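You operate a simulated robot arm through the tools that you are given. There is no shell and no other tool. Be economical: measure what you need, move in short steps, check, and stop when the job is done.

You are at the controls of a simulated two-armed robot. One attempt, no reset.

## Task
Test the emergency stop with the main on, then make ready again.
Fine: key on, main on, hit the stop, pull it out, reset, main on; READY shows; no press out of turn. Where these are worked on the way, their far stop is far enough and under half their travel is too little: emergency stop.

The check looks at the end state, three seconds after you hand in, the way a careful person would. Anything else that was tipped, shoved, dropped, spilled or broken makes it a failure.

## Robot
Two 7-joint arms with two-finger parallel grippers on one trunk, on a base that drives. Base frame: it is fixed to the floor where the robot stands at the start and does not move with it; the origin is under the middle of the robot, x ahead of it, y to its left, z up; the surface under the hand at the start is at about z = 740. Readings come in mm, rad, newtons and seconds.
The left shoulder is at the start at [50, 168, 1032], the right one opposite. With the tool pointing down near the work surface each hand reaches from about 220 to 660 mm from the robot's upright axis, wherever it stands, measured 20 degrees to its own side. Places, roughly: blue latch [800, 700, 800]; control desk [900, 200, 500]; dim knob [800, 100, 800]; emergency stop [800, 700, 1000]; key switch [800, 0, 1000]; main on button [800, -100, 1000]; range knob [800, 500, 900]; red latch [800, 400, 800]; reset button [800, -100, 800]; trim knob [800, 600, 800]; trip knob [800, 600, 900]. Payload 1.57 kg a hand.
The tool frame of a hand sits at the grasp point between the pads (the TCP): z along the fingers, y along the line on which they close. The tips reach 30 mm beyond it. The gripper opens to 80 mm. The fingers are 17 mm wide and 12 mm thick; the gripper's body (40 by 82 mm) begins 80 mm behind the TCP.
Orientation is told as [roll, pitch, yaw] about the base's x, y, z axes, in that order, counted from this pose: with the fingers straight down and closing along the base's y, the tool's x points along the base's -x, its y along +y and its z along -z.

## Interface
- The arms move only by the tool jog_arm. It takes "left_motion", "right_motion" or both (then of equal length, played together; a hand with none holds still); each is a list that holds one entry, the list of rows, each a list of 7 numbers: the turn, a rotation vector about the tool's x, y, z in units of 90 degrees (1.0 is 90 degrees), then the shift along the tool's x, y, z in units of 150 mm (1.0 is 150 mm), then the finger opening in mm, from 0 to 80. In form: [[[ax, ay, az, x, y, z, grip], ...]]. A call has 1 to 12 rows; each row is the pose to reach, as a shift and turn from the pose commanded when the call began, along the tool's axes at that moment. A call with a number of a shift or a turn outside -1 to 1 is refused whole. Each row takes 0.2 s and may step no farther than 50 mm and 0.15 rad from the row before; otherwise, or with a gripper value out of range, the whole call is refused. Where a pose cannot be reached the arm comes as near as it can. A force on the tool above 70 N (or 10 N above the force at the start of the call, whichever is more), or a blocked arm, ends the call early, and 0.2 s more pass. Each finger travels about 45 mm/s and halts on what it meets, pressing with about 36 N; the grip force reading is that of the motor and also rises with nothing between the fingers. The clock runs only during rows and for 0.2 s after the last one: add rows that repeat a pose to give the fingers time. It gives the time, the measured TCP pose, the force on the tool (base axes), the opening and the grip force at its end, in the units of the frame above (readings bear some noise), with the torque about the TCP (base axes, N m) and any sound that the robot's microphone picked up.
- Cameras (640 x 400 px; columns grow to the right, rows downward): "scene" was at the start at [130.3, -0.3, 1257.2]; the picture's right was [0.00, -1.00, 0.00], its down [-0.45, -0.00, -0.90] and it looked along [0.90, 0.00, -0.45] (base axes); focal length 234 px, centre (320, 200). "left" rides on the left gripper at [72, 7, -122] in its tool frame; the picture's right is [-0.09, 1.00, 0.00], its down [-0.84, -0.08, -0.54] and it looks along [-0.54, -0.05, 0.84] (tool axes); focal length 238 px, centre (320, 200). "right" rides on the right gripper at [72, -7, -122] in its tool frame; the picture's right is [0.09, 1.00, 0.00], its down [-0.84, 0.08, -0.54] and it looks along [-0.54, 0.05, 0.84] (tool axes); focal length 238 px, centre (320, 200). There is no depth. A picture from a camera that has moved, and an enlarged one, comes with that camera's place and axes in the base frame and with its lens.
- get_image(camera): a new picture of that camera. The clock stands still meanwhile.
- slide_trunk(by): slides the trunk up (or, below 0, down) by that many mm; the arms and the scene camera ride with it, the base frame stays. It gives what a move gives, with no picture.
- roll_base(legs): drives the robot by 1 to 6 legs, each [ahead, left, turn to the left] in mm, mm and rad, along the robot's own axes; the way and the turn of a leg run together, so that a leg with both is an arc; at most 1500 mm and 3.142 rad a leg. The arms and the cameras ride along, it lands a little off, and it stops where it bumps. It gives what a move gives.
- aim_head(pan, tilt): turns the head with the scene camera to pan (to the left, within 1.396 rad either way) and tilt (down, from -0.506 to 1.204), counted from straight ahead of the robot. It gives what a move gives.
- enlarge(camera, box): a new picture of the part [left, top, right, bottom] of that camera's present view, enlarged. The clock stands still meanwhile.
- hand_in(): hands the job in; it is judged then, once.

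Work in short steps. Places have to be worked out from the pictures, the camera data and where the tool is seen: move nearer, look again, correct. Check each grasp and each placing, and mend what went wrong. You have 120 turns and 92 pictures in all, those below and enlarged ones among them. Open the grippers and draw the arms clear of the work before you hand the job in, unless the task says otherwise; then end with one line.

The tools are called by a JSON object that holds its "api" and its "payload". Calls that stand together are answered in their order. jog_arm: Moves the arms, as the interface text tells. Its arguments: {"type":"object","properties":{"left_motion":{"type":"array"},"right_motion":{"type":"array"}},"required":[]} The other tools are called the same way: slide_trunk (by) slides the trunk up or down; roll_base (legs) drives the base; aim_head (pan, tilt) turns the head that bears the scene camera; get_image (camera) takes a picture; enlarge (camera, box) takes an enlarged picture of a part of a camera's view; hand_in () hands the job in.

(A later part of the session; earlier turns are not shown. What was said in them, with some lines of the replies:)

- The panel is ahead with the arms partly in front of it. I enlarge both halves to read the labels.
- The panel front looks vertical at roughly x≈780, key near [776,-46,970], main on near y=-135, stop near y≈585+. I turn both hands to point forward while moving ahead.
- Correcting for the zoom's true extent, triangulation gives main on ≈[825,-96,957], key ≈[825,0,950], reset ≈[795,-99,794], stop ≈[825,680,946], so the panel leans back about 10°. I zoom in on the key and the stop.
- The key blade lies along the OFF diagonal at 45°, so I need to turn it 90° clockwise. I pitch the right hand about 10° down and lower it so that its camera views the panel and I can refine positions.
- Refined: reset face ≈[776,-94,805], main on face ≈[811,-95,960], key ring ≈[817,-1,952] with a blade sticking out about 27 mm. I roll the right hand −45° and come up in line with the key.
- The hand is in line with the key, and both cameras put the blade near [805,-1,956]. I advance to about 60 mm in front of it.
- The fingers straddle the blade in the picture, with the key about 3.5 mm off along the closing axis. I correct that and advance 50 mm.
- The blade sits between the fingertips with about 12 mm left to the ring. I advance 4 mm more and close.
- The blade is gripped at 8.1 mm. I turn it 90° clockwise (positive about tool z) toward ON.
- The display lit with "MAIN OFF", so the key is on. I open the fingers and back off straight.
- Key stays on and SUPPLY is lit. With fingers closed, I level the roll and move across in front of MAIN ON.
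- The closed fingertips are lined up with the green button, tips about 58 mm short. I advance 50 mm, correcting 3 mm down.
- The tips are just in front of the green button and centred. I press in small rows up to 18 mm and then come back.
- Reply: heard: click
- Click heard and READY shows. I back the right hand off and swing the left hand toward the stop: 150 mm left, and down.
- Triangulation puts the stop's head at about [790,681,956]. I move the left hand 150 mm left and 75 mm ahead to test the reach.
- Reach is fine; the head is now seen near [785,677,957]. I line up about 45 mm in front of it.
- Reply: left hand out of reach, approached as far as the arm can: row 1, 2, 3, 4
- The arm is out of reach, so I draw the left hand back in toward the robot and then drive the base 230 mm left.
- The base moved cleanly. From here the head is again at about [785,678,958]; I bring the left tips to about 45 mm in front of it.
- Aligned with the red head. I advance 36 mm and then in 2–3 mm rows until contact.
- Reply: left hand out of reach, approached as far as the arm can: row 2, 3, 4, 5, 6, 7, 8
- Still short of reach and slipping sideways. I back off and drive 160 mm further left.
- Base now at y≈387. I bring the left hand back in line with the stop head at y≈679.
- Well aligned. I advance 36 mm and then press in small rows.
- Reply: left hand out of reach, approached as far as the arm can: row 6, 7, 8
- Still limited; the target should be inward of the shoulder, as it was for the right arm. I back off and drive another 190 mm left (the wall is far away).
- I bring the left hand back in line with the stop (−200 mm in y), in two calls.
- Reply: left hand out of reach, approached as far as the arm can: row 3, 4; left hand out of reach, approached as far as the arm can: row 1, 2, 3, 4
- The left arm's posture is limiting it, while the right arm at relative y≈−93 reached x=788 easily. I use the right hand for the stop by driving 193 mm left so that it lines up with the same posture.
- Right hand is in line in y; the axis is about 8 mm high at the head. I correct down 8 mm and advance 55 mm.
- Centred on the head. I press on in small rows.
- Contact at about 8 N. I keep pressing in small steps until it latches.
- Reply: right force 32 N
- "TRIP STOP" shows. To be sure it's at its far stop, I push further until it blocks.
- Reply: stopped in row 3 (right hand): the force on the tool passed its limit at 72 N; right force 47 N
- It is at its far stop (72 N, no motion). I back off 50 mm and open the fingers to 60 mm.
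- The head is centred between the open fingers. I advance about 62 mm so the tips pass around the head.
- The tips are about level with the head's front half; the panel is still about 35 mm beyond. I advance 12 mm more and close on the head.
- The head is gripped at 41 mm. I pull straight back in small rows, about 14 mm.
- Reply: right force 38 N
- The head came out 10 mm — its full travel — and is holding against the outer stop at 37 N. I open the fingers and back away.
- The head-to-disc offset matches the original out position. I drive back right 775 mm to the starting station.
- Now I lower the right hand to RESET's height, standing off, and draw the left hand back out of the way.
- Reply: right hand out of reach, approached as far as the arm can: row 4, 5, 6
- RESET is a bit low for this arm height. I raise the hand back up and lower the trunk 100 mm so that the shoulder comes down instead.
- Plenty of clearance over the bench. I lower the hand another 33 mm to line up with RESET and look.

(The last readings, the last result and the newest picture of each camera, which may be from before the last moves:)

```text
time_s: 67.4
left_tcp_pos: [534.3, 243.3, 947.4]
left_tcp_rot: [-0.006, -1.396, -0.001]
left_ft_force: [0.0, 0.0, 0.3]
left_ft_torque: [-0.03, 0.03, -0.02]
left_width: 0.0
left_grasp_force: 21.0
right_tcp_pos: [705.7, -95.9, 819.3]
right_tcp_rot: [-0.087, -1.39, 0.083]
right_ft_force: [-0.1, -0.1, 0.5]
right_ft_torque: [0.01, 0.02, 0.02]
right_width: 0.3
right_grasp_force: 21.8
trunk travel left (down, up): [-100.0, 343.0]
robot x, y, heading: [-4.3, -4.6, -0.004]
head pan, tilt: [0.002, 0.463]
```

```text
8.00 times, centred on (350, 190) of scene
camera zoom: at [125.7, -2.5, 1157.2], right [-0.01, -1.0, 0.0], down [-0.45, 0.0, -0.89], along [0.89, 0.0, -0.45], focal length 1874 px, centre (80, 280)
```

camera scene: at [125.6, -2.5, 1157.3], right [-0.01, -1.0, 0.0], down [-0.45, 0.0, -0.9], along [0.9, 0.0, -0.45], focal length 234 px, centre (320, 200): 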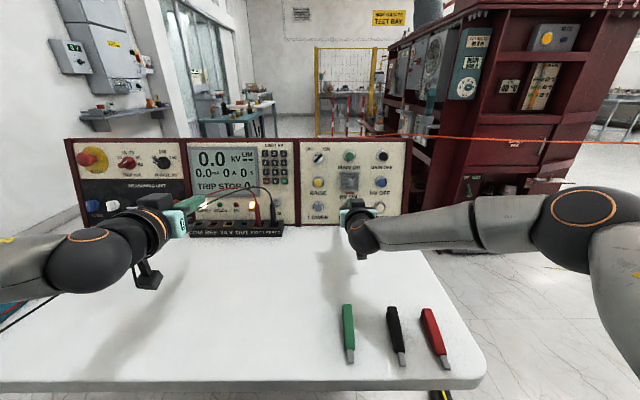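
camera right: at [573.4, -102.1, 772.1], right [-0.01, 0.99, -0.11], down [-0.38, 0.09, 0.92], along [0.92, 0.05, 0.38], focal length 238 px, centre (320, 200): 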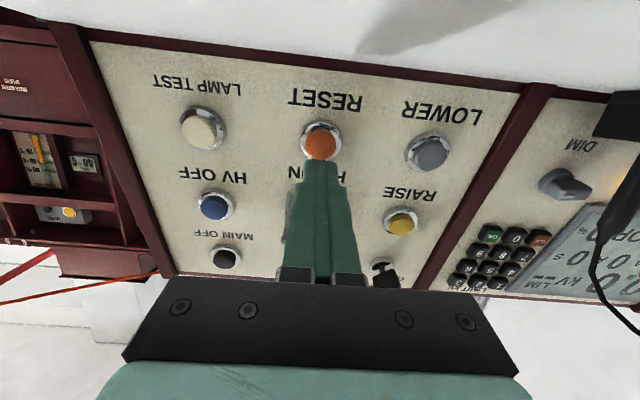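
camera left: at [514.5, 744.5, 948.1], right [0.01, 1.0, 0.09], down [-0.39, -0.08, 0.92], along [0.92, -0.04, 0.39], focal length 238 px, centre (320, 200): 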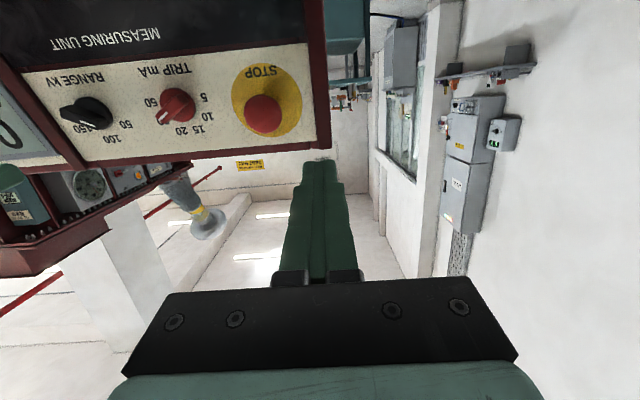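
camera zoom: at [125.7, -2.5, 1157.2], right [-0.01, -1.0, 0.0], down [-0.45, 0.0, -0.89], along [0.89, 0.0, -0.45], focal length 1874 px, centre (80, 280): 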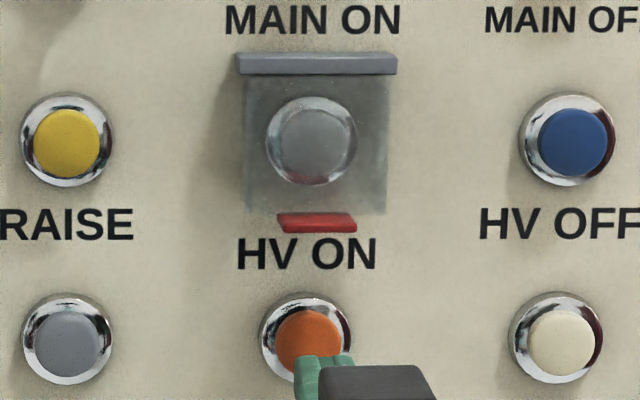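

Aligned with RESET. I advance 34 mm and then press in small rows, up to 55 mm.

{"api": "jog_arm", "payload": {"right_motion": [[[0, 0, 0, 0, 0, 0.12, 0], [0, 0, 0, 0, 0, 0.22, 0], [0, 0, 0, 0, 0, 0.25, 0], [0, 0, 0, 0, 0, 0.27, 0], [0, 0, 0, 0, 0, 0.29, 0], [0, 0, 0, 0, 0, 0.31, 0], [0, 0, 0, 0, 0, 0.33, 0]]]}}

{"api": "get_image", "payload": {"camera": "right"}}

{"api": "enlarge", "payload": {"camera": "scene", "box": [180, 140, 380, 265]}}

```text
time_s: 69.0
left_tcp_pos: [530.7, 242.4, 949.4]
left_tcp_rot: [-0.003, -1.4, -0.003]
left_ft_force: [-0.4, 0.0, 0.1]
left_ft_torque: [0.02, -0.02, 0.01]
left_width: 0.0
left_grasp_force: 21.3
right_tcp_pos: [752.0, -95.1, 810.4]
right_tcp_rot: [-0.078, -1.387, 0.077]
right_ft_force: [-33.0, -5.6, 7.2]
right_ft_torque: [-0.08, 2.87, -0.05]
right_width: 0.0
right_grasp_force: 21.2
trunk travel left (down, up): [-100.0, 343.0]
robot x, y, heading: [-4.3, -1.2, -0.005]
head pan, tilt: [0.002, 0.463]
heard: click
```

```text
25 pictures are left
camera right: at [618.7, -101.3, 764.3], right [-0.02, 0.99, -0.1], down [-0.38, 0.09, 0.92], along [0.92, 0.05, 0.38], focal length 238 px, centre (320, 200)
```

right: 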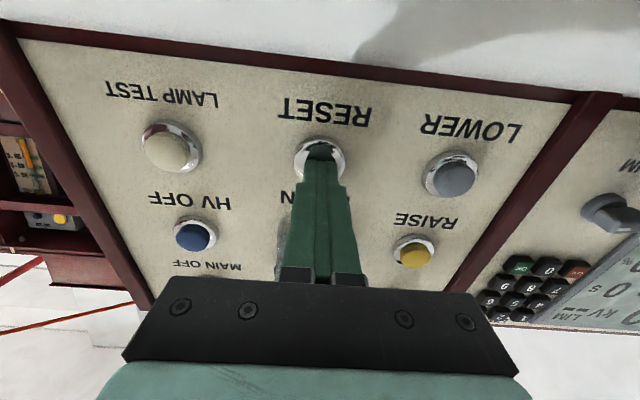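

```text
3.20 times, centred on (280, 202) of scene
camera zoom: at [122.5, -2.9, 1157.8], right [-0.01, -1.0, 0.0], down [-0.44, 0.0, -0.9], along [0.9, 0.0, -0.44], focal length 750 px, centre (448, 192)
```

zoom: 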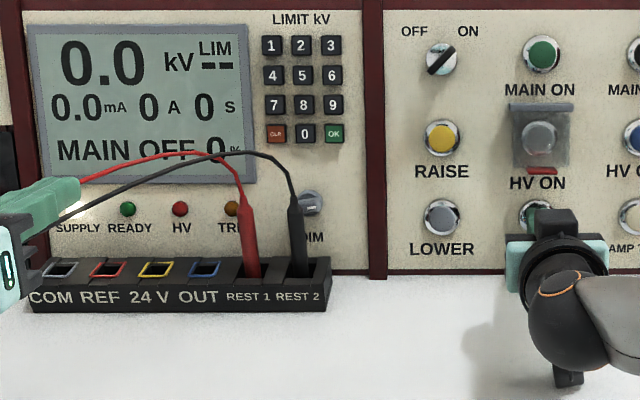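

RESET clicked and the display shows MAIN OFF. I back off and raise the trunk 100 mm again for MAIN ON.

{"api": "jog_arm", "payload": {"right_motion": [[[0, 0, 0, 0, 0, -0.1, 0], [0, 0, 0, 0, 0, -0.3, 0], [0, 0, 0, -0.05, 0, -0.5, 0], [0, 0, 0, -0.2, 0, -0.5, 0], [0, 0, 0, -0.3, 0, -0.5, 0], [0, 0, 0, -0.3, 0, -0.5, 0]]]}}

{"api": "slide_trunk", "payload": {"by": 100}}

{"api": "get_image", "payload": {"camera": "right"}}

```text
time_s: 70.4
left_tcp_pos: [533.4, 243.5, 947.1]
left_tcp_rot: [-0.006, -1.397, 0.0]
left_ft_force: [0.5, -0.3, -0.1]
left_ft_torque: [0.02, 0.0, 0.0]
left_width: 0.0
left_grasp_force: 20.8
right_tcp_pos: [689.2, -95.3, 869.8]
right_tcp_rot: [-0.086, -1.388, 0.082]
right_ft_force: [-0.7, 0.7, -1.1]
right_ft_torque: [-0.01, 0.0, 0.01]
right_width: 0.0
right_grasp_force: 21.3
trunk travel left (down, up): [-100.0, 343.0]
robot x, y, heading: [-6.2, -4.9, -0.007]
head pan, tilt: [0.002, 0.463]
```

```text
time_s: 71.7
left_tcp_pos: [533.6, 243.2, 1048.0]
left_tcp_rot: [-0.008, -1.395, 0.003]
left_ft_force: [0.3, -0.3, 0.5]
left_ft_torque: [0.02, -0.03, -0.01]
left_width: 0.0
left_grasp_force: 20.9
right_tcp_pos: [689.3, -94.2, 967.3]
right_tcp_rot: [-0.088, -1.387, 0.085]
right_ft_force: [0.3, -0.5, -0.1]
right_ft_torque: [-0.02, 0.0, -0.02]
right_width: 0.0
right_grasp_force: 21.2
trunk travel left (down, up): [-200.0, 243.0]
robot x, y, heading: [-2.5, -0.6, -0.006]
head pan, tilt: [0.002, 0.463]
```

```text
23 pictures are left
camera right: at [556.3, -101.5, 921.4], right [-0.02, 0.99, -0.11], down [-0.38, 0.09, 0.92], along [0.92, 0.05, 0.38], focal length 238 px, centre (320, 200)
```

right: 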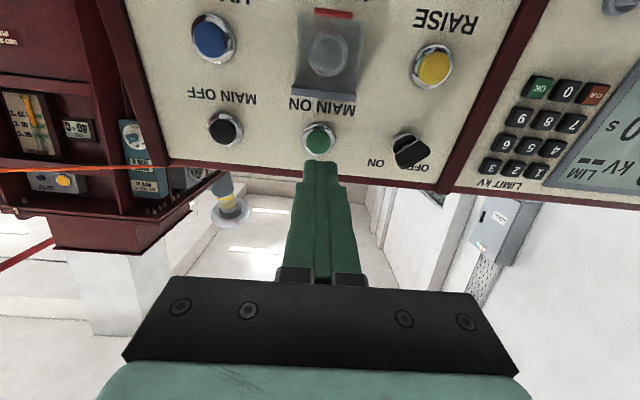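

The last press ended at TCP [788,-96,964]. I go to the same line, stopping about 20 mm before contact.

{"api": "jog_arm", "payload": {"right_motion": [[[0, 0, 0, -0.05, -0.006, 0.1, 0], [0, 0, 0, -0.097, -0.012, 0.25, 0], [0, 0, 0, -0.097, -0.012, 0.4, 0], [0, 0, 0, -0.097, -0.012, 0.5, 0], [0, 0, 0, -0.097, -0.012, 0.5, 0]]]}}

{"api": "get_image", "payload": {"camera": "right"}}

```text
time_s: 72.9
left_tcp_pos: [533.5, 241.7, 1047.3]
left_tcp_rot: [-0.005, -1.399, 0.0]
left_ft_force: [-0.4, -0.4, -0.6]
left_ft_torque: [0.0, 0.0, 0.01]
left_width: 0.3
left_grasp_force: 21.3
right_tcp_pos: [765.5, -94.7, 968.4]
right_tcp_rot: [-0.088, -1.387, 0.086]
right_ft_force: [0.2, -0.2, 0.0]
right_ft_torque: [-0.01, 0.03, 0.02]
right_width: 0.0
right_grasp_force: 21.2
trunk travel left (down, up): [-200.0, 243.0]
robot x, y, heading: [-7.0, -1.1, -0.004]
head pan, tilt: [0.002, 0.463]
```

```text
22 pictures are left
camera right: at [632.7, -102.3, 921.6], right [-0.02, 0.99, -0.11], down [-0.38, 0.09, 0.92], along [0.92, 0.06, 0.38], focal length 238 px, centre (320, 200)
```

right: 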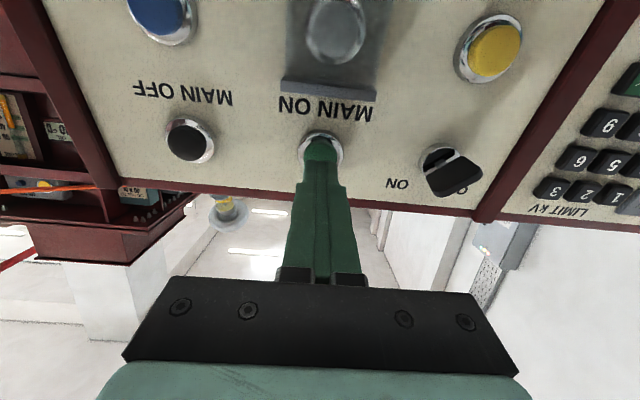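

Lined up like the first press. I press about 23 mm in small rows.

{"api": "jog_arm", "payload": {"right_motion": [[[0, 0, 0, 0, 0, 0.04, 0], [0, 0, 0, 0, 0, 0.07, 0], [0, 0, 0, 0, 0, 0.09, 0], [0, 0, 0, 0, 0, 0.11, 0], [0, 0, 0, 0, 0, 0.13, 0], [0, 0, 0, 0, 0, 0.15, 0]]]}}

{"api": "enlarge", "payload": {"camera": "scene", "box": [190, 165, 350, 265]}}

```text
time_s: 74.3
left_tcp_pos: [532.2, 243.2, 1048.1]
left_tcp_rot: [-0.007, -1.399, -0.001]
left_ft_force: [0.1, 0.0, 0.2]
left_ft_torque: [-0.03, 0.0, -0.01]
left_width: 0.0
left_grasp_force: 21.3
right_tcp_pos: [787.0, -97.4, 964.3]
right_tcp_rot: [-0.085, -1.389, 0.081]
right_ft_force: [-12.2, -0.4, 0.0]
right_ft_torque: [-0.01, 0.13, -0.04]
right_width: 0.0
right_grasp_force: 21.2
trunk travel left (down, up): [-200.0, 243.0]
robot x, y, heading: [-4.9, 0.2, -0.011]
head pan, tilt: [0.002, 0.463]
heard: click
```

```text
4.00 times, centred on (270, 215) of scene
camera zoom: at [124.5, -2.6, 1257.4], right [-0.01, -1.0, 0.0], down [-0.45, 0.0, -0.9], along [0.9, 0.0, -0.45], focal length 937 px, centre (520, 140)
```

zoom: 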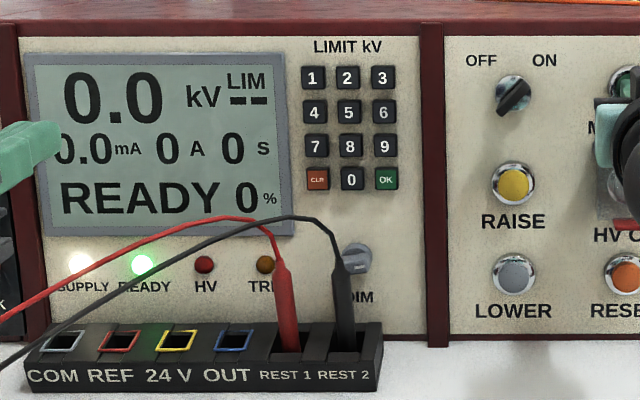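

READY shows again. I back the right hand well away, and open both grippers.

{"api": "jog_arm", "payload": {"right_motion": [[[0, 0, 0, 0, 0, -0.1, 0], [0, 0, 0, 0, 0, -0.3, 0], [0, 0, 0, 0, 0, -0.6, 0], [0, 0, 0, 0, 0, -0.85, 0], [0, 0, 0, 0, 0, -1, 20], [0, 0, 0, 0, 0, -1, 40], [0, 0, 0, 0, 0, -1, 60], [0, 0, 0, 0, 0, -1, 80], [0, 0, 0, 0, 0, -1, 80], [0, 0, 0, 0, 0, -1, 80]]], "left_motion": [[[0, 0, 0, 0, 0, -0.1, 0], [0, 0, 0, 0, 0, -0.2, 0], [0, 0, 0, 0, 0, -0.3, 0], [0, 0, 0, 0, 0, -0.3, 0], [0, 0, 0, 0, 0, -0.3, 20], [0, 0, 0, 0, 0, -0.3, 40], [0, 0, 0, 0, 0, -0.3, 60], [0, 0, 0, 0, 0, -0.3, 80], [0, 0, 0, 0, 0, -0.3, 80], [0, 0, 0, 0, 0, -0.3, 80]]]}}

{"api": "get_image", "payload": {"camera": "scene"}}

{"api": "enlarge", "payload": {"camera": "scene", "box": [190, 165, 350, 265]}}

```text
time_s: 76.5
left_tcp_pos: [488.7, 244.4, 1055.9]
left_tcp_rot: [-0.004, -1.396, 0.002]
left_ft_force: [0.3, -1.6, -1.3]
left_ft_torque: [-0.02, 0.01, -0.01]
left_width: 80.2
left_grasp_force: 0.0
right_tcp_pos: [639.5, -95.6, 991.6]
right_tcp_rot: [-0.086, -1.388, 0.083]
right_ft_force: [-0.5, -0.2, -1.3]
right_ft_torque: [-0.03, 0.02, -0.03]
right_width: 80.2
right_grasp_force: 0.1
trunk travel left (down, up): [-200.0, 243.0]
robot x, y, heading: [-8.1, 0.4, -0.011]
head pan, tilt: [0.002, 0.463]
```

```text
20 pictures are left
camera scene: at [125.7, -2.5, 1257.2], right [-0.01, -1.0, 0.0], down [-0.45, 0.0, -0.9], along [0.89, 0.0, -0.45], focal length 234 px, centre (320, 200)
```

scene: 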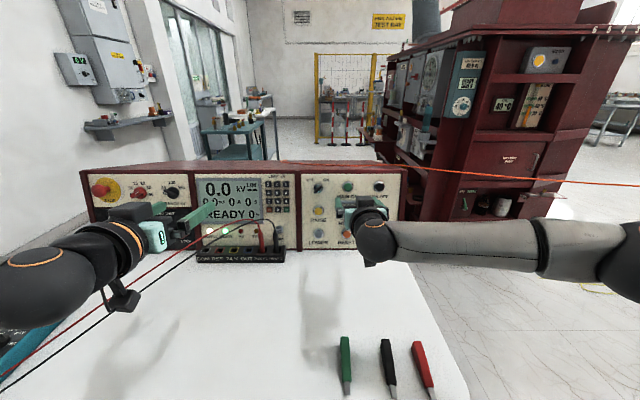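

```text
4.00 times, centred on (270, 215) of scene
camera zoom: at [125.7, -2.5, 1257.2], right [-0.01, -1.0, 0.0], down [-0.45, 0.0, -0.9], along [0.89, 0.0, -0.45], focal length 937 px, centre (520, 140)
```

zoom: 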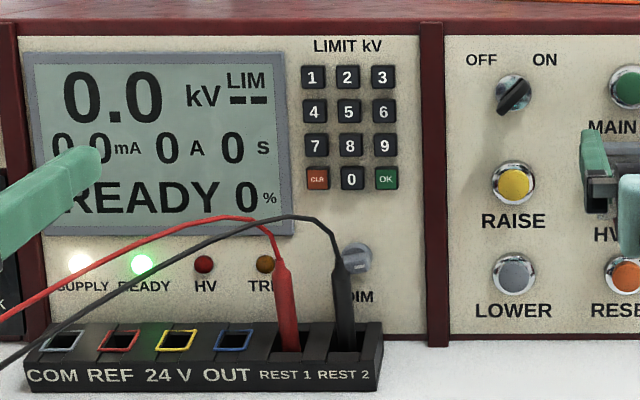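

READY is lit, the grippers are open and the hands are clear with nothing disturbed. I hand in.

{"api": "hand_in", "payload": {}}

```text
The job is handed in.
```

The emergency stop was tested with the main on and the desk is ready again: key on, main on, stop pressed to its far stop, pulled out, reset, main on, and READY is lit.
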